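You operate a simulated robot arm through the tools that you are given. There is no shell and no other tool. Be economical: measure what you need, move in short steps, check, and stop when the job is done.

You are at the controls of a simulated robot arm. One attempt, no reset.

JOB
Set one brass eyelet in the lot 21 swatch.
Fine: hang it in the retain rack after.

The check looks at the end state, three seconds after you hand in, the way a careful person would. Anything else that was tipped, shoved, dropped, spilled or broken makes it a failure.

ROBOT AND FRAMES
A 7-joint arm with a two-finger parallel gripper, fixed in place. Base frame: the origin is at the foot of the arm, x ahead of it, y to its left, z up; the work surface is at about z = 9. Lengths are in mm, angles in degrees, forces in N, time in s.
With the tool pointing down near the work surface it reaches from about 220 to 580 mm from the base axis. Its first joint turns from -66.0 to 66.0 degrees. Payload 2.5 kg.
The TCP is the grasp point between the finger pads, 23 mm short of the fingertips. In the tool frame z runs along the fingers and y along their closing line. The gripper opens to 94 mm. The fingers are 38 mm wide and 10 mm thick; the gripper's body (54 by 96 mm) begins 39 mm behind the TCP.
Orientation is that of the tool frame in the base frame, as [roll, pitch, yaw] about the fixed x, y, z axes, in that order (R = Rz(yaw) Ry(pitch) Rx(roll)). With the fingers straight down and closing along the base's y, the tool's x points along the base's -x, its y along +y and its z along -z.

CONTROLS
- The arm moves only by the tool move_arm. Its argument "steps" is a list of rows, each a list of 7 numbers: the shift along the base's x, y, z in mm, then the turn, a rotation vector about the base's x, y, z in degrees, then the opening, from 0 (shut) to 1 (fully open). In form: [[tx, ty, tz, wx, wy, wz, jaw], ...]. A call has 1 to 12 rows; each row shifts and turns the commanded pose from where the row before left it. Each row takes 0.2 s and may step no farther than 50 mm and 8.6 degrees from the row before; otherwise, or with a gripper value out of range, the whole call is refused. Where a pose cannot be reached the arm comes as near as it can. A force on the tool above 60 N (or 10 N above the force at the start of the call, whichever is more), or a blocked arm, ends the call early, and 0.2 s more pass. The fingers move at their own pace (about 108 mm/s each) and stop on an object; they squeeze with about 28 N. The grip force told is the motor's: it shows also when the fingers shut on nothing. Time passes only in rows, and 0.2 s behind the last, so rows that do not move let the fingers close. It gives the time, the measured TCP pose, the force on the tool (base axes), the opening and the grip force at its end, in the units of the frame above (readings bear some noise).
- Cameras (640 x 400 px; columns grow to the right, rows downward): "scene" is fixed at [123.2, -402.7, 555.8]; the picture's right is [0.81, -0.59, 0.00], its down [-0.27, -0.38, -0.89] and it looks along [0.52, 0.72, -0.47] (base axes); focal length 327 px, centre (320, 200). "wrist" rides on the gripper at [-39, 0, -44] in the tool frame; the picture's right is [0.00, -1.00, 0.00], its down [0.97, 0.00, -0.24] and it looks along [0.24, 0.00, 0.97] (tool axes); focal length 218 px, centre (320, 200). There is no depth. A picture from a camera that has moved, and an enlarged one, comes with that camera's place and axes in the base frame and with its lens.
- camera(camera): a new picture of that camera. No time passes.
- inspect(camera, box): a new picture of the part [left, top, right, bottom] of that camera's present view, enlarged. No time passes.
- job_done(): hands the job in; it is judged then, once.

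Go step by step. Nothing tells you positions but the pictures and the camera data: compare them with the known pose of the tool, close in by small moves and look again before you grip or let go. The budget is 120 turns and 68 pictures, counting those below and the enlarged ones. Unless the task says otherwise, let go and move clear before handing in, and close with one line.

The tools are called after "Request:" as a command line: name --pt "numbers of a row" for each row, then --argument value for the rest, lists and objects as JSON in quotes. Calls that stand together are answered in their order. move_arm: Moves the arm, as the interface text tells. Its arguments: {"type":"object","properties":{"steps":{"type":"array","items":{"type":"array","items":{"type":"number"}}}},"required":["steps"]} The other tools are called the same way: camera (camera) takes a picture; inspect (camera, box) takes an enlarged picture of a part of a camera's view; job_done () hands the job in.

At the start:

```text
clock: 0.0
ee_pos: [333.7, 106.6, 338.2]
orientation: [180.0, 0.0, -180.0]
contact_force: [-0.2, -0.1, 0.1]
finger_gap: 93.8
grasp_force: 0.0
```

scene: 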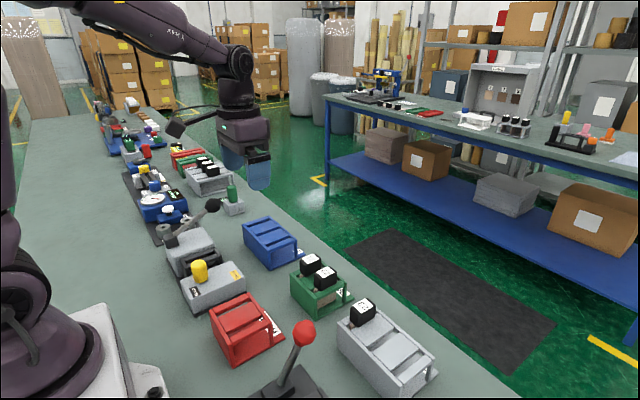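
wrist: 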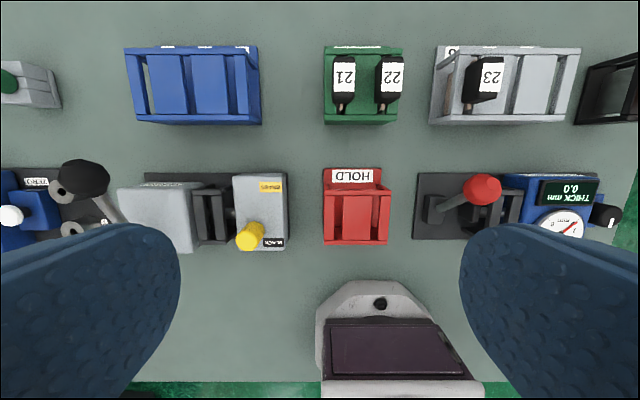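

I see several swatch boxes, with 21 and 22 in the green one and 23 in the grey one. There are also machines with levers, and I need to learn which is the eyelet press. I'll take enlarged pictures first.

Request:
inspect --camera "wrist" --box '[0, 30, 320, 260]'

Request:
inspect --camera "wrist" --box '[310, 30, 640, 260]'

Request:
inspect --camera "scene" --box '[150, 180, 450, 400]'

Request:
inspect --camera "scene" --box '[80, 90, 260, 250]'

```text
1.74 times, centred on (160, 145) of wrist
camera zoom: at [373.0, 106.6, 382.5], right [0.0, -1.0, 0.0], down [-0.97, 0.0, 0.24], along [-0.24, 0.0, -0.97], focal length 380 px, centre (598, 296)
```

zoom: 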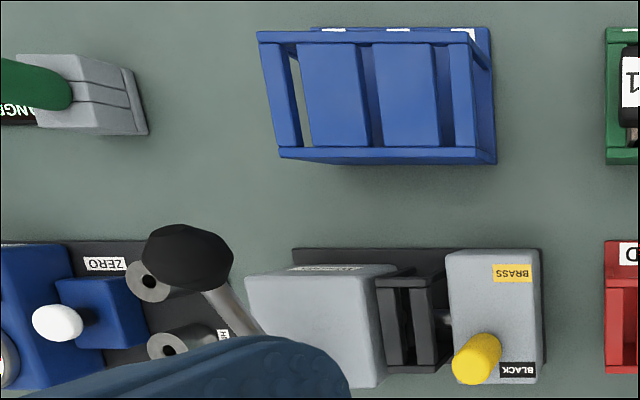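

```text
1.74 times, centred on (475, 145) of wrist
camera zoom: at [373.0, 106.6, 382.5], right [0.0, -1.0, 0.0], down [-0.97, 0.0, 0.24], along [-0.24, 0.0, -0.97], focal length 380 px, centre (50, 296)
```

zoom: 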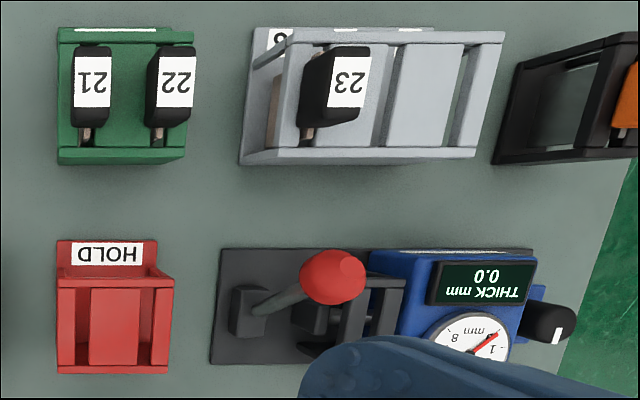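

```text
1.82 times, centred on (300, 290) of scene
camera zoom: at [123.2, -402.7, 555.8], right [0.81, -0.59, 0.0], down [-0.27, -0.38, -0.89], along [0.52, 0.72, -0.47], focal length 595 px, centre (356, 36)
```

zoom: 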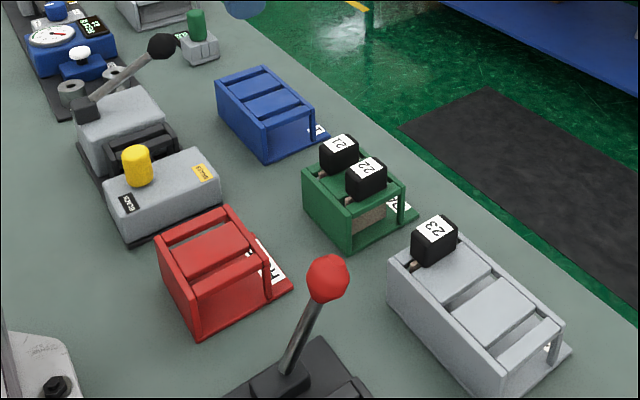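

```text
2.50 times, centred on (170, 170) of scene
camera zoom: at [123.2, -402.7, 555.8], right [0.81, -0.59, 0.0], down [-0.27, -0.38, -0.89], along [0.52, 0.72, -0.47], focal length 818 px, centre (695, 275)
```

zoom: 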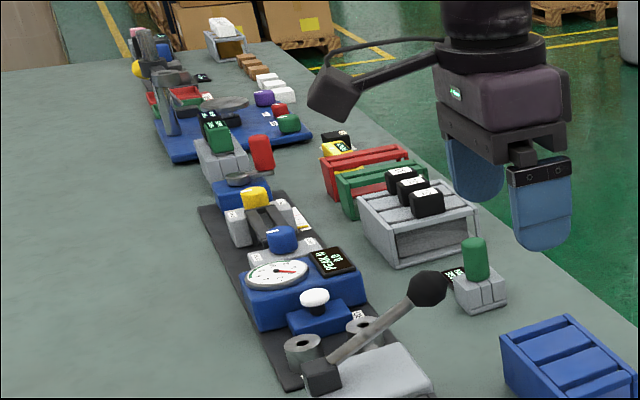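

The grey press with the black lever and a BRASS/BLACK selector looks like the eyelet setter. I'll move over the racks to read their labels.

Request:
move_arm --pt "40 0 0 0 0 0 1" --pt "40 0 0 0 0 0 1" --pt "40 0 0 0 0 0 1" --pt "0 0 0 0 0 0 1"

Request:
camera --camera "wrist"

```text
clock: 1.0
ee_pos: [454.0, 105.8, 337.1]
orientation: [179.9, 0.0, -179.9]
contact_force: [0.3, -0.3, -0.2]
finger_gap: 93.9
grasp_force: 0.0
```

```text
61 pictures are left
camera wrist: at [493.6, 106.6, 382.0], right [0.0, -1.0, 0.0], down [-0.97, 0.0, 0.24], along [-0.24, 0.0, -0.97], focal length 218 px, centre (320, 200)
```

wrist: 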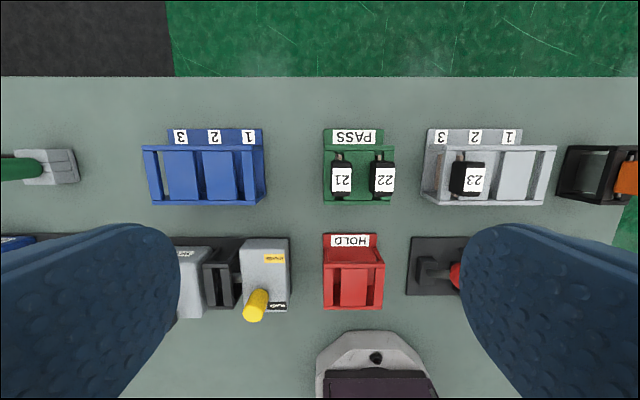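

Request:
inspect --camera "wrist" --box '[120, 110, 300, 220]'

Request:
inspect --camera "wrist" --box '[400, 110, 580, 220]'

Request:
inspect --camera "wrist" --box '[160, 220, 300, 330]'

Request:
inspect --camera "wrist" --box '[300, 120, 420, 220]'

```text
3.56 times, centred on (210, 165) of wrist
camera zoom: at [493.6, 106.6, 382.0], right [0.0, -1.0, 0.0], down [-0.97, 0.0, 0.24], along [-0.24, 0.0, -0.97], focal length 776 px, centre (711, 324)
```

zoom: 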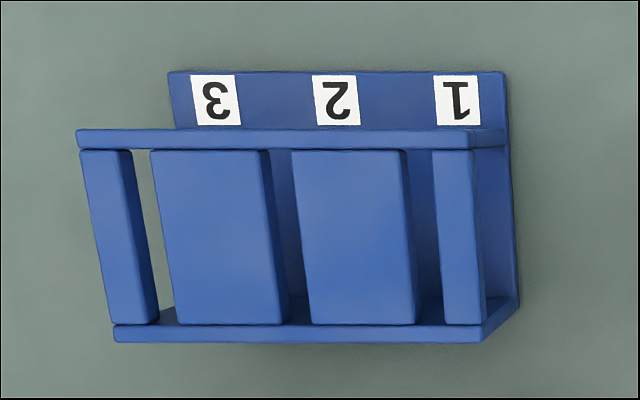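

```text
3.56 times, centred on (490, 165) of wrist
camera zoom: at [493.6, 106.6, 382.0], right [0.0, -1.0, 0.0], down [-0.97, 0.0, 0.24], along [-0.24, 0.0, -0.97], focal length 776 px, centre (-284, 324)
```

zoom: 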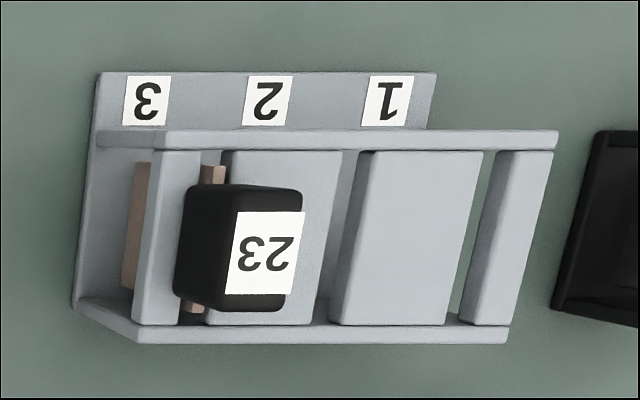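

```text
3.64 times, centred on (230, 275) of wrist
camera zoom: at [493.6, 106.6, 382.0], right [0.0, -1.0, 0.0], down [-0.97, 0.0, 0.24], along [-0.24, 0.0, -0.97], focal length 794 px, centre (647, -73)
```

zoom: 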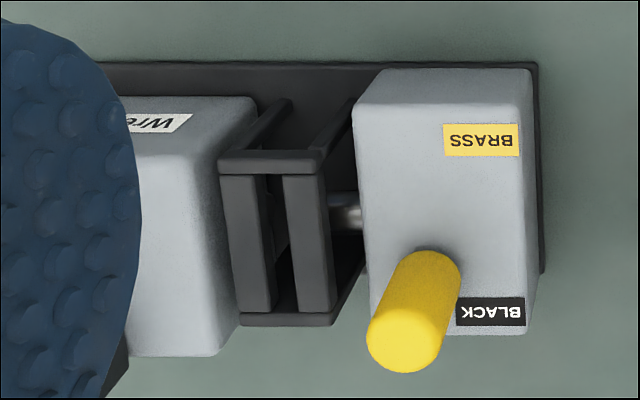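

```text
4.00 times, centred on (360, 170) of wrist
camera zoom: at [493.6, 106.6, 382.0], right [0.0, -1.0, 0.0], down [-0.97, 0.0, 0.24], along [-0.24, 0.0, -0.97], focal length 873 px, centre (160, 320)
```

zoom: 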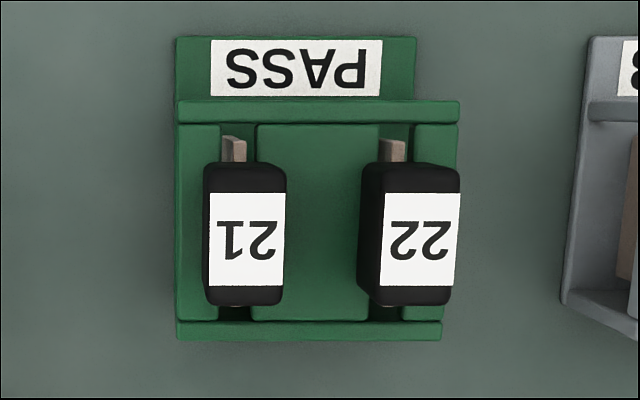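

Next I'll look along the bench to the left, where there are more racks and devices.

Request:
move_arm --pt "0 45 0 0 0 0 1" --pt "0 45 0 0 0 0 1" --pt "-20 45 0 0 0 0 1" --pt "-20 45 0 0 0 0 1" --pt "-20 40 0 0 0 0 1" --pt "0 0 0 0 0 0 1"

Request:
camera --camera "wrist"

Request:
camera --camera "scene"

```text
clock: 2.4
ee_pos: [392.1, 327.5, 337.7]
orientation: [-180.0, 0.0, 180.0]
contact_force: [0.7, -1.0, -0.4]
finger_gap: 94.0
grasp_force: 0.0
```

```text
56 pictures are left
camera wrist: at [431.4, 328.0, 382.4], right [0.0, -1.0, 0.0], down [-0.97, 0.0, 0.24], along [-0.24, 0.0, -0.97], focal length 218 px, centre (320, 200)
```

wrist: 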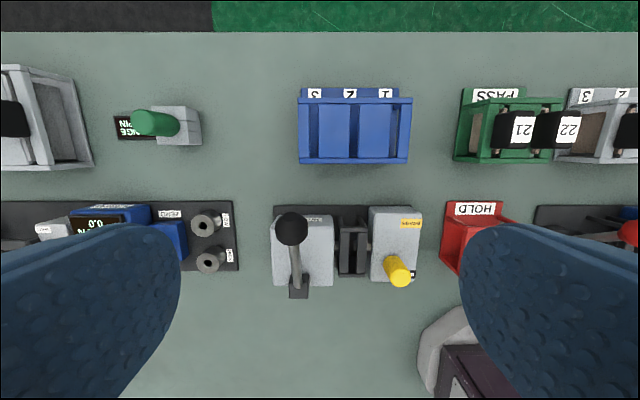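

```text
55 pictures are left
```

scene: 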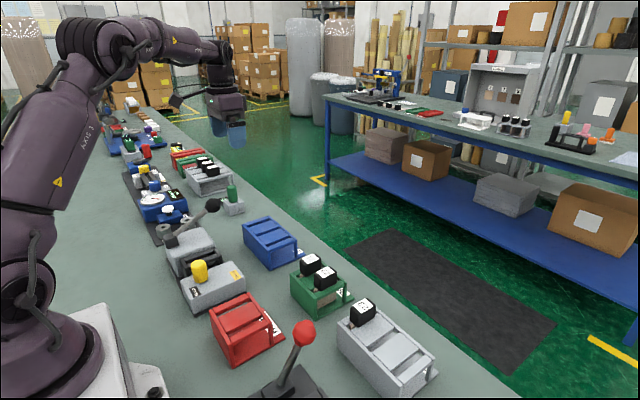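

Request:
inspect --camera "wrist" --box '[255, 190, 435, 310]'

Request:
inspect --camera "wrist" --box '[0, 60, 250, 280]'

Request:
move_arm --pt "-20 45 0 0 0 0 1" --pt "-20 45 0 0 0 0 1" --pt "-20 45 0 0 0 0 1" --pt "-20 45 0 0 0 0 1" --pt "0 0 0 0 0 0 1"

Request:
camera --camera "wrist"

```text
3.33 times, centred on (345, 250) of wrist
camera zoom: at [431.4, 328.0, 382.4], right [0.0, -1.0, 0.0], down [-0.97, 0.0, 0.24], along [-0.24, 0.0, -0.97], focal length 728 px, centre (237, 33)
```

zoom: 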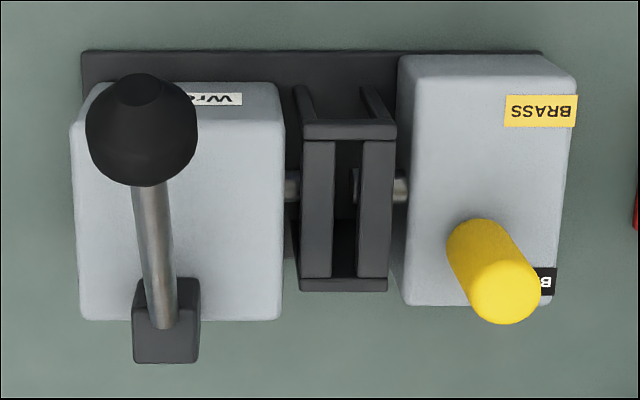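

```text
1.82 times, centred on (125, 170) of wrist
camera zoom: at [431.4, 328.0, 382.4], right [0.0, -1.0, 0.0], down [-0.97, 0.0, 0.24], along [-0.24, 0.0, -0.97], focal length 397 px, centre (674, 254)
```

zoom: 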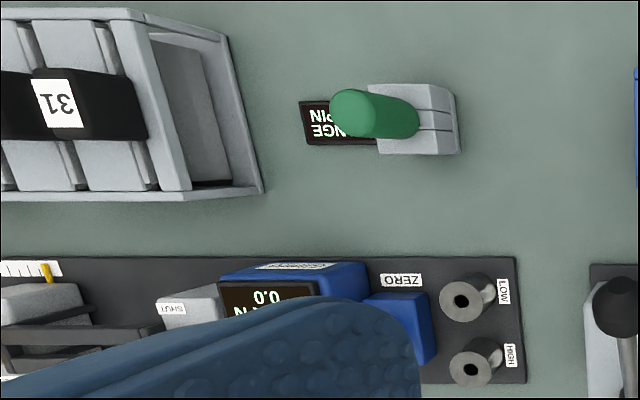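

```text
clock: 3.6
ee_pos: [301.0, 483.5, 340.2]
orientation: [-179.9, 0.1, -180.0]
contact_force: [0.0, -0.5, 0.1]
finger_gap: 94.0
grasp_force: 0.0
out of reach, approached as far as the arm can: row 4
```

```text
52 pictures are left
camera wrist: at [341.2, 483.4, 384.4], right [0.0, -1.0, 0.0], down [-0.97, 0.0, 0.24], along [-0.24, 0.0, -0.97], focal length 218 px, centre (320, 200)
```

wrist: 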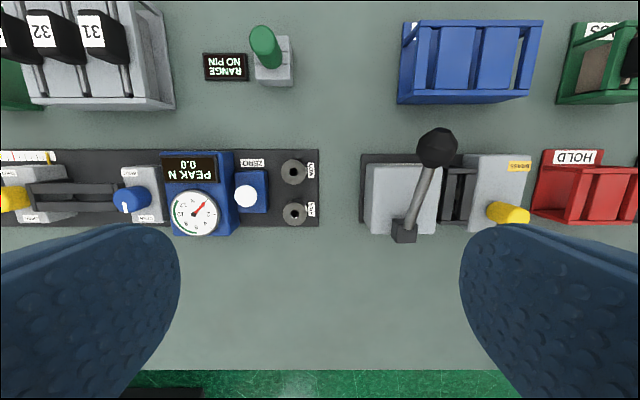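

Request:
inspect --camera "scene" --box '[320, 50, 640, 180]'

Request:
inspect --camera "scene" --box '[220, 200, 340, 280]'

Request:
inspect --camera "wrist" --box '[350, 0, 560, 250]'

```text
2.00 times, centred on (480, 115) of scene
camera zoom: at [123.2, -402.6, 555.8], right [0.81, -0.59, 0.0], down [-0.27, -0.38, -0.89], along [0.52, 0.72, -0.47], focal length 654 px, centre (0, 370)
```

zoom: 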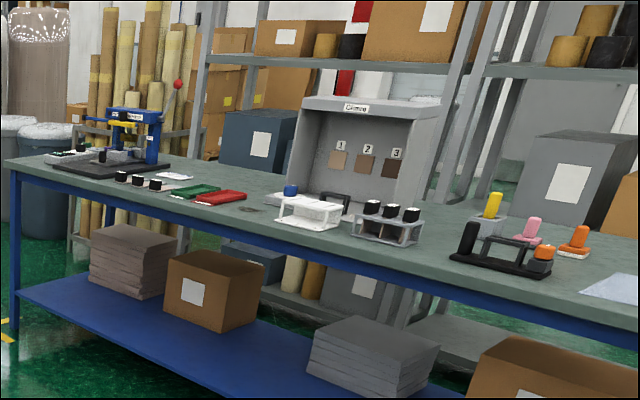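

```text
5.00 times, centred on (280, 240) of scene
camera zoom: at [123.2, -402.6, 555.8], right [0.81, -0.59, 0.0], down [-0.27, -0.38, -0.89], along [0.52, 0.72, -0.47], focal length 1636 px, centre (520, 0)
```

zoom: 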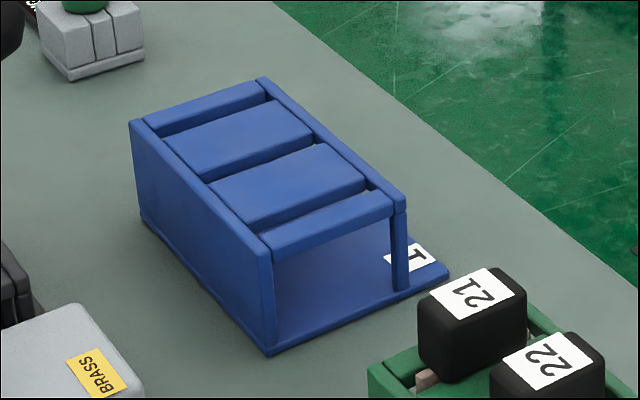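

```text
1.60 times, centred on (455, 125) of wrist
camera zoom: at [341.2, 483.4, 384.4], right [0.0, -1.0, 0.0], down [-0.97, 0.0, 0.24], along [-0.24, 0.0, -0.97], focal length 349 px, centre (104, 320)
```

zoom: 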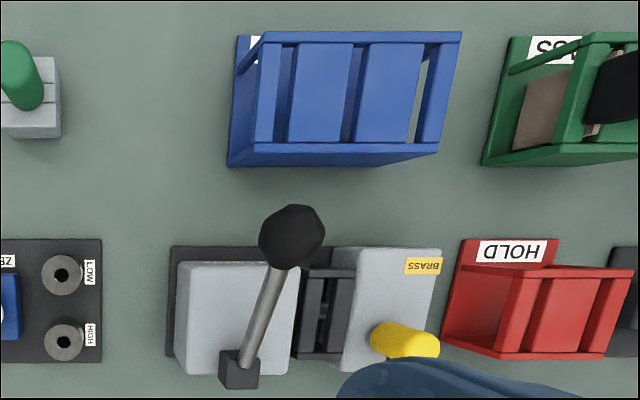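

The blue three-slot rack next to the eyelet setter looks like the retain rack, and the others are marked PASS and HOLD. Next I'll look closely at the selector knob, which now sits at BLACK, from above at a safe height.

Request:
move_arm --pt "0 -45 0 0 0 0 0.6" --pt "0 -45 0 0 0 0 0.6" --pt "0 -45 0 0 0 0 0.6" --pt "-10 -45 0 0 0 0 0.6" --pt "-10 -45 0 0 0 0 0.6" --pt "-10 -45 0 0 0 0 0.6" --pt "-10 -7 -40 0 0 0 0.6" --pt "0 0 -45 0 0 0 0.6" --pt "0 0 -45 0 0 0 0.6" --pt "0 0 0 0 0 0 0.6"

Request:
camera --camera "wrist"

Request:
inspect --camera "scene" --box '[150, 180, 270, 320]'

```text
clock: 5.8
ee_pos: [431.3, 388.0, 297.4]
orientation: [180.0, 0.0, -180.0]
contact_force: [0.5, -0.6, 0.9]
finger_gap: 56.6
grasp_force: 0.1
out of reach, approached as far as the arm can: row 1, 2, 3, 4, 5, 6, 7, 8, 9
```

```text
48 pictures are left
camera wrist: at [471.9, 388.4, 342.2], right [0.0, -1.0, 0.0], down [-0.97, 0.0, 0.24], along [-0.24, 0.0, -0.97], focal length 218 px, centre (320, 200)
```

wrist: 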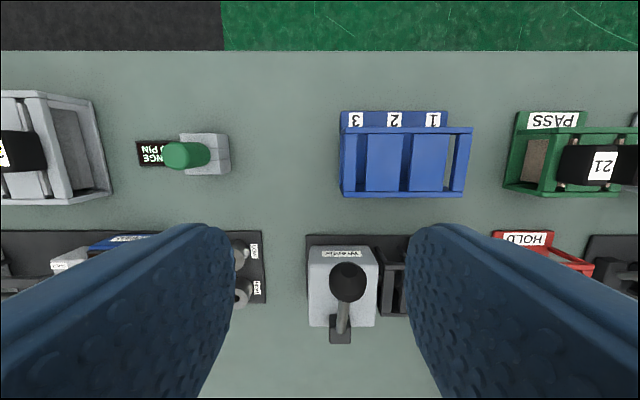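

```text
2.86 times, centred on (210, 250) of scene
camera zoom: at [123.2, -402.7, 555.8], right [0.81, -0.59, 0.0], down [-0.27, -0.38, -0.89], along [0.52, 0.72, -0.47], focal length 935 px, centre (634, 57)
```

zoom: 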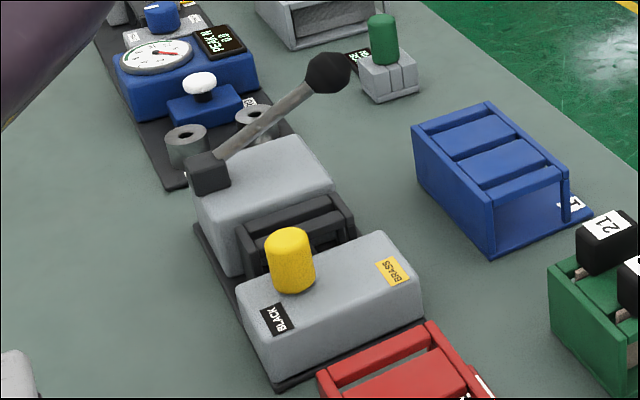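

The arm got stuck on the way, so I'll check how the command is tracking with a small move.

Request:
move_arm --pt "0 -10 10 0 0 0 0.6" --pt "0 0 0 0 0 0 0.6"

```text
clock: 6.4
ee_pos: [434.9, 381.9, 309.6]
orientation: [-179.9, 0.0, -180.0]
contact_force: [-0.1, 0.8, -0.4]
finger_gap: 56.6
grasp_force: 0.0
out of reach, approached as far as the arm can: row 1
```

Request:
move_arm --pt "-20 -20 20 0 0 0 0.6" --pt "-20 -20 0 0 0 0 0.6" --pt "0 0 0 0 0 0 0.6"

Request:
camera --camera "scene"

```text
clock: 7.2
ee_pos: [428.2, 375.1, 337.4]
orientation: [-180.0, 0.0, 180.0]
contact_force: [1.0, -0.5, 0.7]
finger_gap: 56.4
grasp_force: 0.1
out of reach, approached as far as the arm can: row 1, 2
```

```text
46 pictures are left
```

scene: 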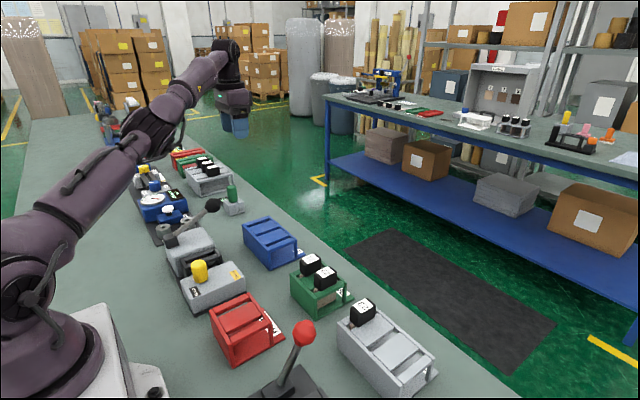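

The arm is stretched near a limit. I'll swing it back toward the front along an arc and see if it frees up.

Request:
move_arm --pt "10 -30 30 0 0 0 0.6" --pt "10 -35 10 0 0 0 0.6" --pt "0 -35 0 0 0 0 0.6" --pt "0 0 0 0 0 0 0.6"

```text
clock: 8.2
ee_pos: [469.1, 285.7, 388.7]
orientation: [-180.0, -0.1, -179.9]
contact_force: [0.4, -0.2, 0.0]
finger_gap: 56.6
grasp_force: 0.1
out of reach, approached as far as the arm can: row 2, 3
```

Request:
move_arm --pt "-5 -40 0 0 0 0 0.6" --pt "-5 -40 0 0 0 0 0.6" --pt "-10 -40 0 0 0 0 0.6" --pt "-20 -30 -10 0 0 0 0.6" --pt "0 0 0 0 0 0 0.6"

Request:
camera --camera "scene"

```text
clock: 9.4
ee_pos: [514.0, 169.3, 403.3]
orientation: [180.0, 0.0, -180.0]
contact_force: [-0.2, -0.5, 0.0]
finger_gap: 56.3
grasp_force: 0.2
out of reach, approached as far as the arm can: row 1, 2, 3, 4
```

```text
45 pictures are left
```

scene: 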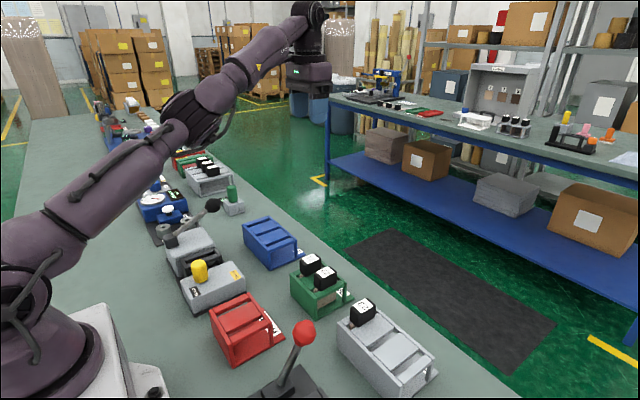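

Request:
move_arm --pt "-10 -3 0 0 0 0 0.6" --pt "-10 -3 0 0 0 0 0.6" --pt "-10 -3 0 0 0 0 0.6" --pt "-10 -3 0 0 0 0 0.6" --pt "-10 -3 0 0 0 0 0.6" --pt "0 0 0 0 0 0 0.6"

```text
clock: 10.8
ee_pos: [501.2, 166.1, 412.7]
orientation: [179.8, 0.0, -180.0]
contact_force: [-0.1, -0.1, -0.3]
finger_gap: 56.0
grasp_force: 0.0
out of reach, approached as far as the arm can: row 1, 2, 3, 4, 5
```

Request:
move_arm --pt "-40 -13 -22 0 0 0 0.6" --pt "-40 -13 -22 0 0 0 0.6" --pt "-40 -13 -22 0 0 0 0.6" --pt "0 0 0 0 0 0 0.6" --pt "0 0 0 0 0 0 0.6"

```text
clock: 12.0
ee_pos: [382.2, 124.4, 347.0]
orientation: [179.9, 0.1, -180.0]
contact_force: [0.7, -0.6, -0.6]
finger_gap: 56.4
grasp_force: 0.0
```

The arm is free again and reaches normally. Now I'll go above the selector, staying high.

Request:
move_arm --pt "-40 25 0 0 0 0 0.6" --pt "-40 25 0 0 0 0 0.6" --pt "-30 28 -20 0 0 0 0.6" --pt "0 0 -40 0 0 0 0.6" --pt "0 0 -40 0 0 0 0.6" --pt "0 0 -40 0 0 0 0.6" --pt "0 0 0 0 0 0 0.6"

Request:
camera --camera "wrist"

Request:
camera --camera "scene"

```text
clock: 13.6
ee_pos: [272.2, 201.8, 205.9]
orientation: [179.9, 0.0, -180.0]
contact_force: [0.0, -0.3, -0.1]
finger_gap: 56.4
grasp_force: 0.1
```

```text
44 pictures are left
camera wrist: at [311.5, 203.2, 250.1], right [0.0, -1.0, 0.0], down [-0.97, 0.0, 0.24], along [-0.24, 0.0, -0.97], focal length 218 px, centre (320, 200)
```

wrist: 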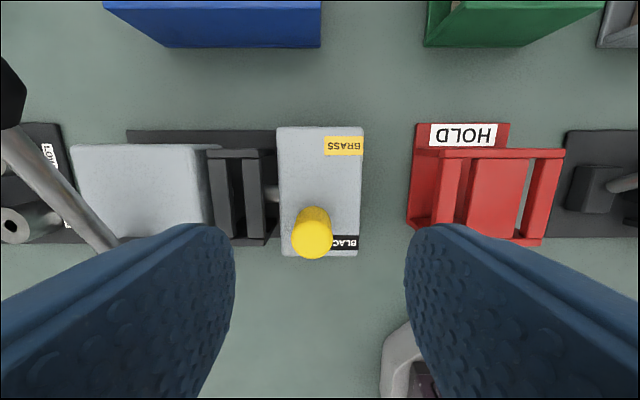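

```text
43 pictures are left
```

scene: 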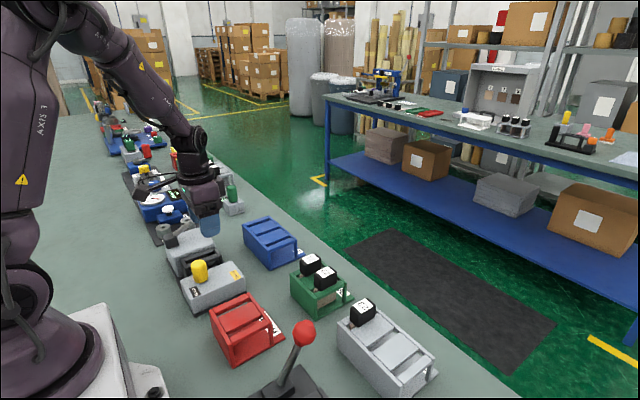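

The yellow selector knob has its top at about (244, 210, 100) and should slide along +x towards BRASS. I'll move above it and check before lowering.

Request:
move_arm --pt "-14 4 -20 0 0 0 0.45" --pt "-14 4 -20 0 0 0 0.45" --pt "0 0 -25 0 0 0 0.45" --pt "0 0 0 0 0 0 0.45"

Request:
camera --camera "wrist"

Request:
inspect --camera "scene" --box '[150, 200, 270, 310]'

```text
clock: 14.6
ee_pos: [241.7, 210.7, 139.4]
orientation: [179.9, 0.0, 179.9]
contact_force: [0.0, -0.6, 0.4]
finger_gap: 42.7
grasp_force: 0.0
```

```text
42 pictures are left
camera wrist: at [281.6, 211.4, 184.1], right [0.0, -1.0, 0.0], down [-0.97, 0.0, 0.24], along [-0.24, 0.0, -0.97], focal length 218 px, centre (320, 200)
```

wrist: 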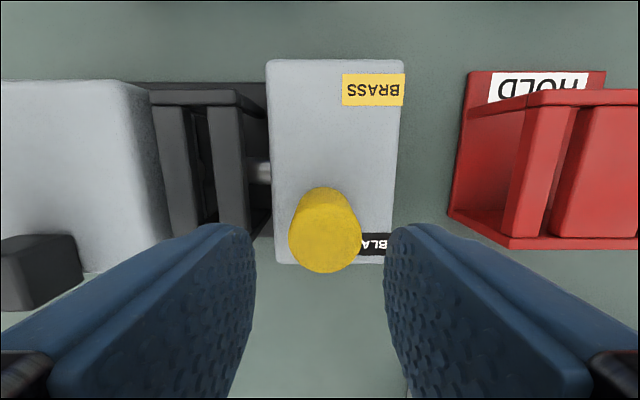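

```text
3.64 times, centred on (210, 255) of scene
camera zoom: at [123.2, -402.7, 555.8], right [0.81, -0.59, 0.0], down [-0.27, -0.38, -0.89], along [0.52, 0.72, -0.47], focal length 1190 px, centre (720, 0)
```

zoom: 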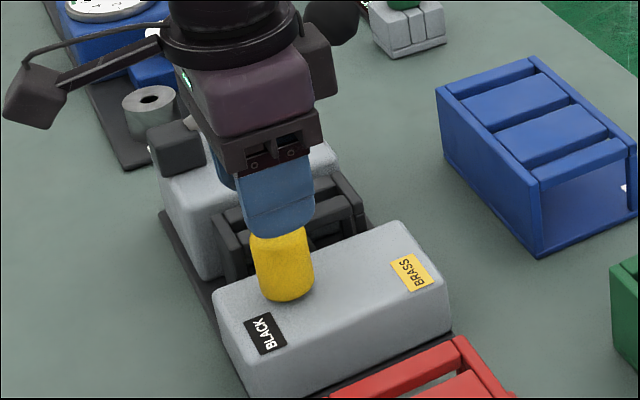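

The fingers straddle the knob. I'll lower to about z 90 and close on it.

Request:
move_arm --pt "3 -1 -20 0 0 0 0.45" --pt "0 0 -20 0 0 0 0.45" --pt "0 0 -9 0 0 0 0.45" --pt "0 0 0 0 0 0 0.2" --pt "0 0 0 0 0 0 0.2"

```text
clock: 15.8
ee_pos: [246.2, 209.1, 93.0]
orientation: [-179.8, -0.1, 179.8]
contact_force: [-2.2, -20.5, 21.8]
finger_gap: 31.7
grasp_force: 45.2
```

There is some side and vertical force, so I'll ease up 4 mm and recentre a little.

Request:
move_arm --pt "0 0 5 0 0 0 0.45" --pt "0 -1.5 0 0 0 0 0.45" --pt "0 0 0 0 0 0 0.25" --pt "0 0 0 0 0 0 0.25"

```text
clock: 16.8
ee_pos: [246.2, 209.2, 95.7]
orientation: [180.0, -0.1, -180.0]
contact_force: [-0.4, -5.4, -1.6]
finger_gap: 31.7
grasp_force: 45.7
```

Request:
move_arm --pt "8 0 0 0 0 0 0.25" --pt "8 0 0 0 0 0 0.25" --pt "8 0 0 0 0 0 0.25" --pt "8 0 0 0 0 0 0.25" --pt "0 0 0 0 0 0 0.25"

Request:
camera --camera "wrist"

```text
clock: 18.0
ee_pos: [277.7, 207.8, 96.8]
orientation: [180.0, -0.1, -179.9]
contact_force: [-1.7, 2.1, -25.8]
finger_gap: 31.5
grasp_force: 45.8
```

```text
40 pictures are left
camera wrist: at [317.3, 209.4, 141.0], right [0.0, -1.0, 0.0], down [-0.97, 0.0, 0.24], along [-0.24, 0.0, -0.97], focal length 218 px, centre (320, 200)
```

wrist: 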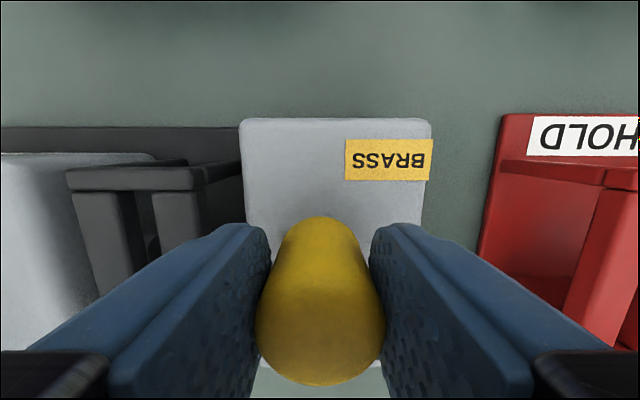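

Request:
move_arm --pt "0 0 -1.5 0 0 0 0.25" --pt "8 0 0 0 0 0 0.25" --pt "8 0 0 0 0 0 0.25" --pt "0 0 0 0 0 0 0.25"

Request:
camera --camera "wrist"

```text
clock: 18.9
ee_pos: [290.3, 208.9, 96.8]
orientation: [-179.9, -0.4, -179.9]
contact_force: [-4.4, -2.5, 6.6]
finger_gap: 31.9
grasp_force: 45.6
stopped in row 4: the force on the tool passed its limit (the readings are from after the stop); the commanded pose is now the measured one
```

```text
39 pictures are left
camera wrist: at [331.0, 209.4, 140.5], right [0.0, -1.0, 0.0], down [-0.97, 0.0, 0.25], along [-0.25, 0.0, -0.97], focal length 218 px, centre (320, 200)
```

wrist: 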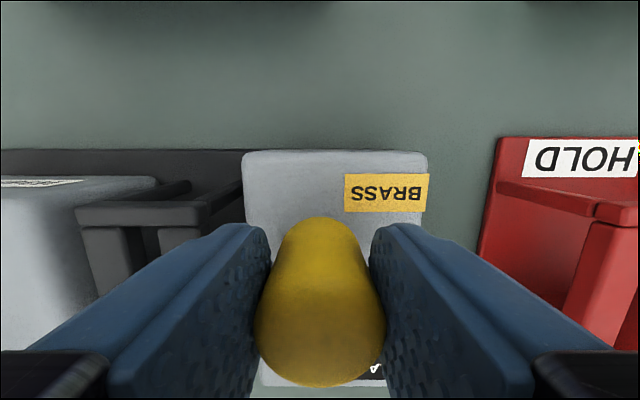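

The knob hit a stop at x≈290, close to the position I expected for BRASS. I'll let go, rise and check.

Request:
move_arm --pt "0 0 0 0 0 0 0.48" --pt "0 0 20 0 0 0 0.48" --pt "0 0 40 0 0 0 0.48" --pt "0 0 40 0 0 0 0.48" --pt "0 0 40 0 0 0 0.48" --pt "0 0 0 0 0 0 0.48"

Request:
camera --camera "wrist"

Request:
inspect --camera "scene" --box '[150, 200, 350, 330]'

```text
clock: 20.3
ee_pos: [291.5, 207.4, 237.6]
orientation: [-179.9, -0.5, -179.9]
contact_force: [-0.6, 0.0, -0.5]
finger_gap: 45.3
grasp_force: 0.1
```

```text
38 pictures are left
camera wrist: at [331.4, 208.5, 280.8], right [0.0, -1.0, 0.0], down [-0.97, 0.0, 0.25], along [-0.25, 0.0, -0.97], focal length 218 px, centre (320, 200)
```

wrist: 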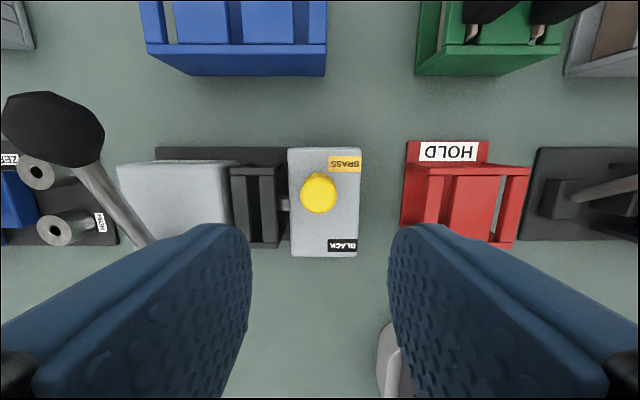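

```text
3.08 times, centred on (250, 265) of scene
camera zoom: at [123.2, -402.7, 555.8], right [0.81, -0.59, 0.0], down [-0.27, -0.38, -0.89], along [0.52, 0.72, -0.47], focal length 1006 px, centre (535, 0)
```

zoom: 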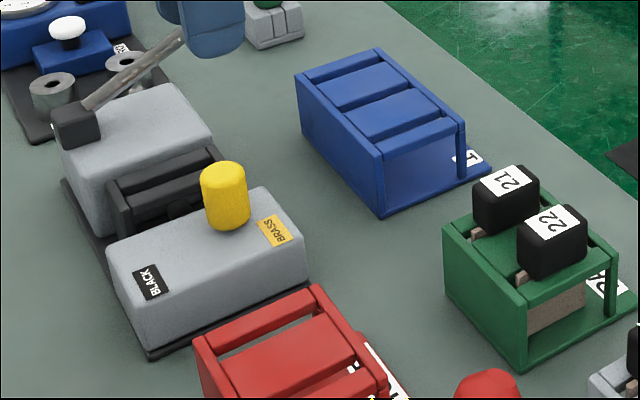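

The selector is on BRASS. Next is swatch 21 in the PASS rack, at about (452, 79), with its handle top near z 107.

Request:
move_arm --pt "40 -32 0 0 0 0 0.48" --pt "40 -32 0 0 0 0 0.48" --pt "40 -32 0 0 0 0 0.48" --pt "40 -32 -20 0 0.4 0 0.48" --pt "0 0 -25 0 0 0 0.48" --pt "0 0 0 0 0 0 0.48"

Request:
camera --camera "wrist"

Request:
inspect --camera "scene" --box '[230, 200, 390, 320]'

```text
refused: row 1 steps farther than a row can; nothing moved
```

```text
36 pictures are left
camera wrist: at [331.4, 208.5, 280.8], right [0.0, -1.0, 0.0], down [-0.97, 0.0, 0.25], along [-0.25, 0.0, -0.97], focal length 218 px, centre (320, 200)
```

wrist: 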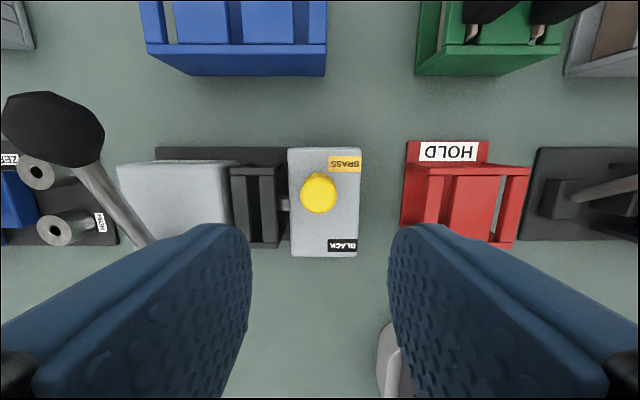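

```text
3.33 times, centred on (310, 260) of scene
camera zoom: at [123.2, -402.7, 555.8], right [0.81, -0.59, 0.0], down [-0.27, -0.38, -0.89], along [0.52, 0.72, -0.47], focal length 1090 px, centre (353, 0)
```

zoom: 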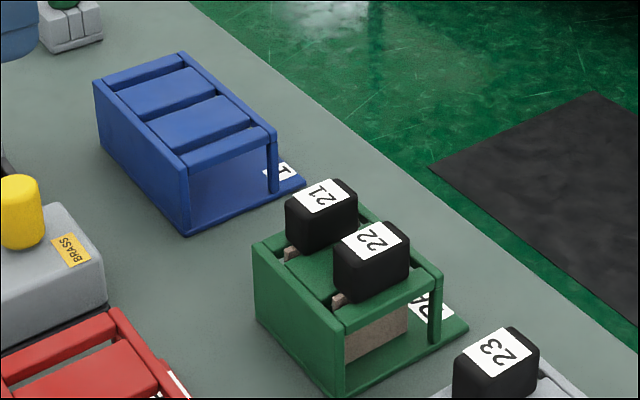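

Request:
move_arm --pt "32 -26 0 0 0 0 0.48" --pt "32 -26 0 0 0 0 0.48" --pt "32 -26 0 0 0 0 0.48" --pt "32 -26 0 0 0.4 0 0.48" --pt "32 -24 0 0 0 0 0.48" --pt "0 0 -40 0 0 0 0.48" --pt "0 0 0 0 0 0 0.48"

Request:
camera --camera "wrist"

```text
clock: 21.9
ee_pos: [450.1, 81.7, 195.4]
orientation: [-179.9, -0.8, 180.0]
contact_force: [-0.2, -0.1, 0.5]
finger_gap: 45.2
grasp_force: 0.1
```

```text
34 pictures are left
camera wrist: at [490.5, 81.6, 239.4], right [0.0, -1.0, 0.0], down [-0.97, 0.0, 0.25], along [-0.25, 0.0, -0.97], focal length 218 px, centre (320, 200)
```

wrist: 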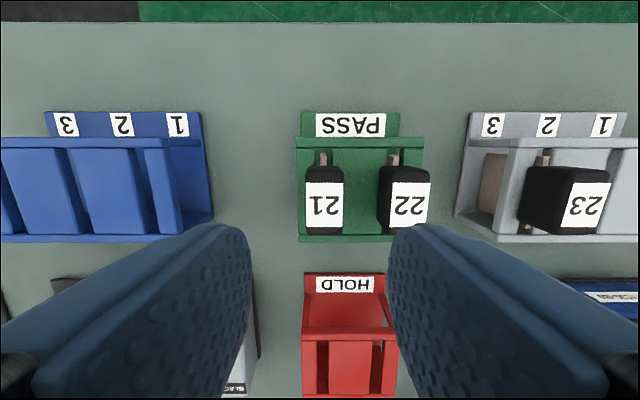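

The handle centre works out at about (453, 79). I'll correct the offset and tilt, then descend partway and look again.

Request:
move_arm --pt "3 -2.5 -20 0 -0.8 0 0.48" --pt "0 0 -25 0 0 0 0.48" --pt "0 0 -20 0 0 0 0.48" --pt "0 0 0 0 0 0 0.48"

Request:
camera --camera "wrist"

```text
clock: 22.9
ee_pos: [453.5, 79.1, 131.3]
orientation: [-179.9, 0.0, -179.9]
contact_force: [0.0, -0.4, 0.2]
finger_gap: 45.2
grasp_force: 0.1
```

```text
33 pictures are left
camera wrist: at [492.7, 79.7, 176.0], right [0.0, -1.0, 0.0], down [-0.97, 0.0, 0.24], along [-0.24, 0.0, -0.97], focal length 218 px, centre (320, 200)
```

wrist: 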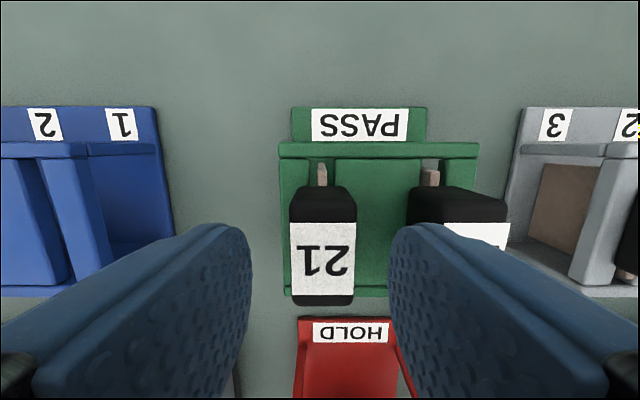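

Request:
move_arm --pt "0.5 -0.7 -15 0 0 0 0.42" --pt "0 0 -12 0 0 0 0.42" --pt "0 0 -7 0 0 0 0.42" --pt "0 0 0 0 0 0 0.42"

Request:
camera --camera "wrist"

Request:
inspect --camera "scene" --box '[260, 220, 380, 320]'

```text
clock: 23.9
ee_pos: [454.1, 78.3, 97.0]
orientation: [-180.0, -0.1, -179.9]
contact_force: [0.2, 0.2, -0.7]
finger_gap: 39.6
grasp_force: 0.2
```

```text
32 pictures are left
camera wrist: at [493.6, 78.9, 141.6], right [0.0, -1.0, 0.0], down [-0.97, 0.0, 0.24], along [-0.24, 0.0, -0.97], focal length 218 px, centre (320, 200)
```

wrist: 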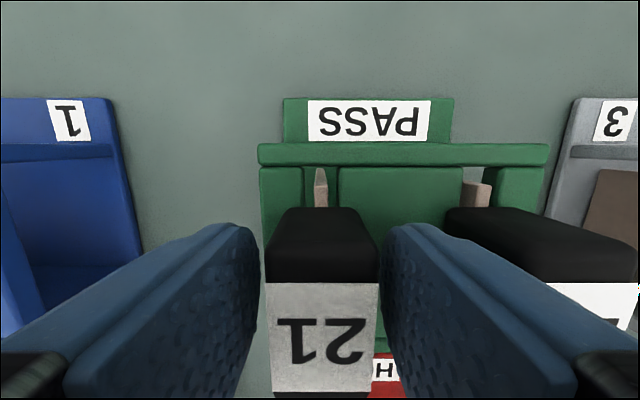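

```text
4.00 times, centred on (320, 270) of scene
camera zoom: at [123.2, -402.7, 555.8], right [0.81, -0.59, 0.0], down [-0.27, -0.38, -0.89], along [0.52, 0.72, -0.47], focal length 1308 px, centre (320, -80)
```

zoom: 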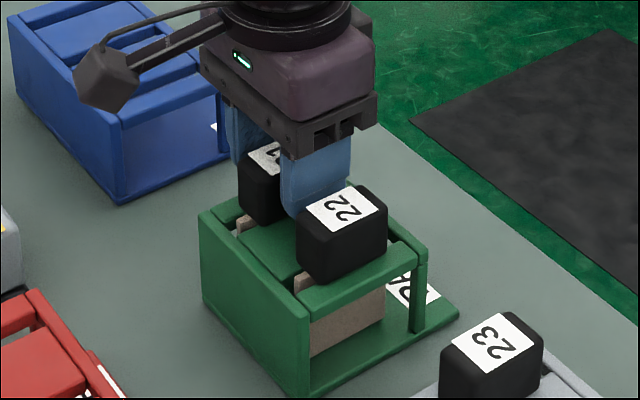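

The fingers straddle handle 21 and clear 22, so I'll close.

Request:
move_arm --pt "0 0 0 0 0 0 0.3" --pt "0 0 0 0 0 0 0.1" --pt "0 0 0 0 0 0 0.1"

```text
clock: 24.7
ee_pos: [454.3, 77.5, 97.2]
orientation: [-179.9, 0.1, -179.9]
contact_force: [-1.1, -0.5, 0.0]
finger_gap: 25.2
grasp_force: 27.6
```

Request:
move_arm --pt "0 0 15 0 0 0 0.1" --pt "0 0 20 0 0 0 0.1" --pt "0 0 30 0 0 0 0.1" --pt "0 0 35 0 0 0 0.1" --pt "0 0 0 0 0 0 0.1"

Request:
camera --camera "wrist"

Request:
inspect --camera "scene" --box '[200, 140, 380, 320]'

```text
clock: 25.9
ee_pos: [454.3, 77.1, 197.7]
orientation: [-180.0, 0.0, -179.9]
contact_force: [0.0, -0.6, 0.0]
finger_gap: 25.5
grasp_force: 28.1
```

```text
30 pictures are left
camera wrist: at [493.6, 77.4, 242.6], right [0.0, -1.0, 0.0], down [-0.97, 0.0, 0.24], along [-0.24, 0.0, -0.97], focal length 218 px, centre (320, 200)
```

wrist: 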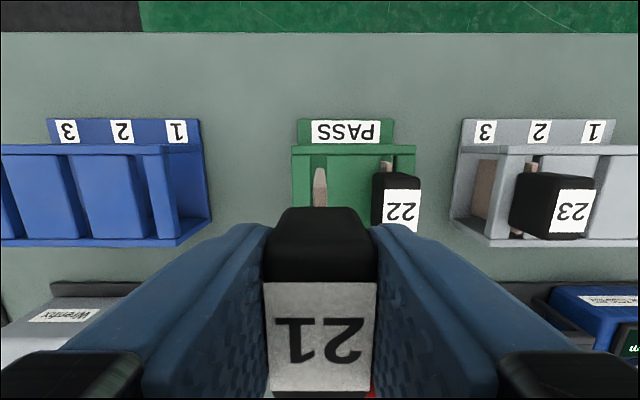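

```text
2.22 times, centred on (290, 230) of scene
camera zoom: at [123.2, -402.7, 555.8], right [0.81, -0.59, 0.0], down [-0.27, -0.38, -0.89], along [0.52, 0.72, -0.47], focal length 727 px, centre (387, 133)
```

zoom: 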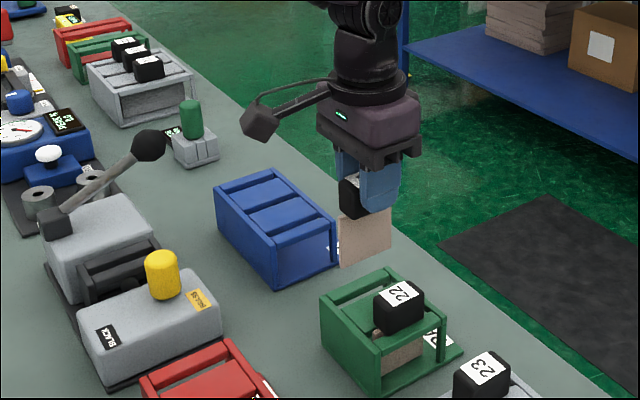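

Swatch 21 is in hand. I'll carry it high to the setter slot at about (266, 277).

Request:
move_arm --pt "-31 33 10 0 0 0 0.1" --pt "-31 33 0 0 0 0 0.1" --pt "-31 33 0 0 0 0 0.1" --pt "-31 33 0 0 0 0 0.1" --pt "-32 34 0 0 0 0 0.1" --pt "-32 34 0 0 0 0 0.1" --pt "0 0 -10 0 0 0 0.1" --pt "0 0 0 0 0 0 0.1"

Request:
camera --camera "wrist"

Request:
inspect --camera "scene" --box '[130, 140, 290, 310]'

```text
clock: 27.7
ee_pos: [266.8, 278.5, 195.5]
orientation: [-179.9, 0.0, -179.9]
contact_force: [-0.3, -0.1, -1.0]
finger_gap: 25.3
grasp_force: 28.4
```

```text
28 pictures are left
camera wrist: at [307.2, 278.0, 241.5], right [0.0, -1.0, 0.0], down [-0.97, 0.0, 0.24], along [-0.24, 0.0, -0.97], focal length 218 px, centre (320, 200)
```

wrist: 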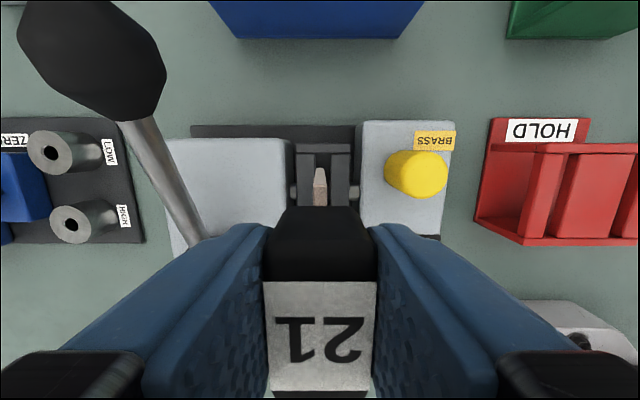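

```text
2.35 times, centred on (210, 225) of scene
camera zoom: at [123.2, -402.6, 555.8], right [0.81, -0.59, 0.0], down [-0.27, -0.38, -0.89], along [0.52, 0.72, -0.47], focal length 770 px, centre (579, 141)
```

zoom: 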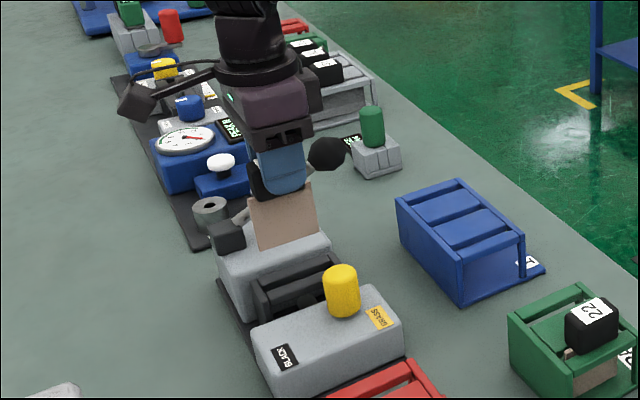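

Request:
inspect --camera "wrist" --box '[260, 110, 380, 220]'

```text
3.64 times, centred on (320, 165) of wrist
camera zoom: at [307.2, 278.0, 241.5], right [0.0, -1.0, 0.0], down [-0.97, 0.0, 0.24], along [-0.24, 0.0, -0.97], focal length 794 px, centre (320, 327)
```

zoom: 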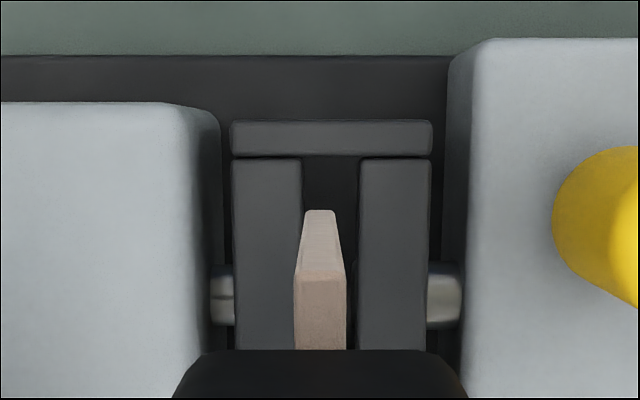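

The slot centre is about 2 mm to the right (−y) of the swatch. I'll shift, lower partway and look again.

Request:
move_arm --pt "1 -2.3 -20 0 0 0 0.1" --pt "0 0 -20 0 0 0 0.1" --pt "0 0 -8 0 0 0 0.1" --pt "0 0 0 0 0 0 0.1"

Request:
inspect --camera "wrist" --box '[240, 90, 400, 230]'

Request:
inspect --camera "scene" --box '[150, 180, 250, 300]'

```text
clock: 28.7
ee_pos: [269.0, 276.6, 150.6]
orientation: [-179.9, 0.0, -179.9]
contact_force: [-0.4, 1.0, -0.3]
finger_gap: 25.3
grasp_force: 27.8
```

```text
2.86 times, centred on (320, 160) of wrist
camera zoom: at [308.0, 276.5, 193.8], right [0.0, -1.0, 0.0], down [-0.97, 0.0, 0.24], along [-0.24, 0.0, -0.97], focal length 624 px, centre (320, 314)
```

zoom: 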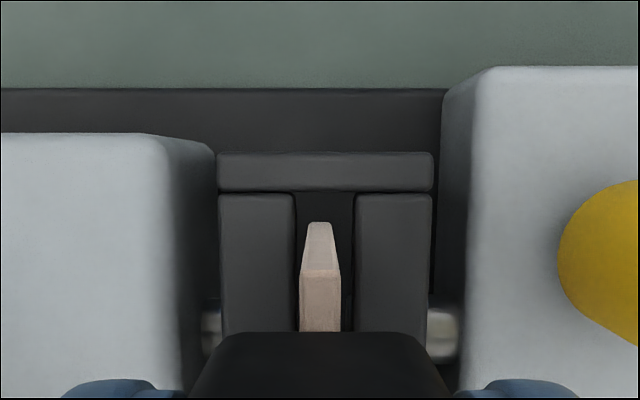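

```text
3.33 times, centred on (200, 240) of scene
camera zoom: at [123.2, -402.7, 555.8], right [0.81, -0.59, 0.0], down [-0.27, -0.38, -0.89], along [0.52, 0.72, -0.47], focal length 1090 px, centre (720, 67)
```

zoom: 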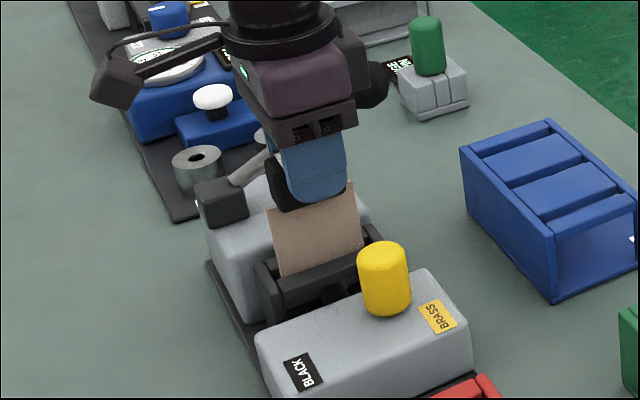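

Alignment is within 1 mm, so I'll correct it and lower the swatch into the slot.

Request:
move_arm --pt "-0.5 -0.9 -15 0 0 0 0.1" --pt "0 0 -12 0 0 0 0.1" --pt "0 0 -12 0 0 0 0.1" --pt "0 0 -8 0 0 0 0.1" --pt "0 0 0 0 0 0 0.1"

Request:
camera --camera "wrist"

```text
clock: 29.9
ee_pos: [267.2, 275.3, 102.8]
orientation: [-180.0, 0.0, -179.9]
contact_force: [-0.4, 0.5, -1.4]
finger_gap: 25.5
grasp_force: 27.5
```

```text
23 pictures are left
camera wrist: at [306.9, 276.2, 146.8], right [0.0, -1.0, 0.0], down [-0.97, 0.0, 0.24], along [-0.24, 0.0, -0.97], focal length 218 px, centre (320, 200)
```

wrist: 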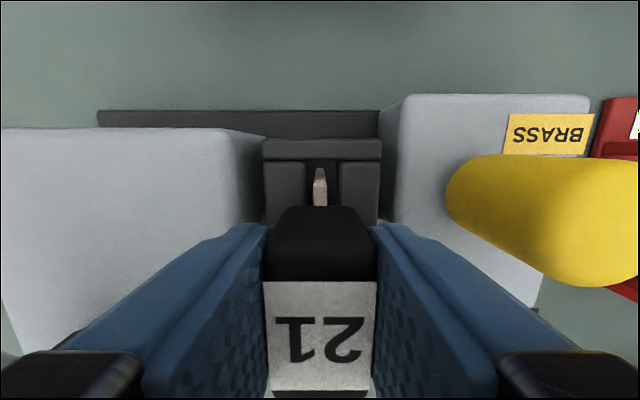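

Request:
move_arm --pt "0 0 -3 0 0 0 0.1" --pt "0 0 -2 0 0 0 0.1" --pt "0 0 0 0 0 0 0.1"

```text
clock: 30.7
ee_pos: [266.5, 275.5, 97.5]
orientation: [-179.9, 0.0, -179.9]
contact_force: [-0.1, -0.7, 0.5]
finger_gap: 25.1
grasp_force: 27.6
```

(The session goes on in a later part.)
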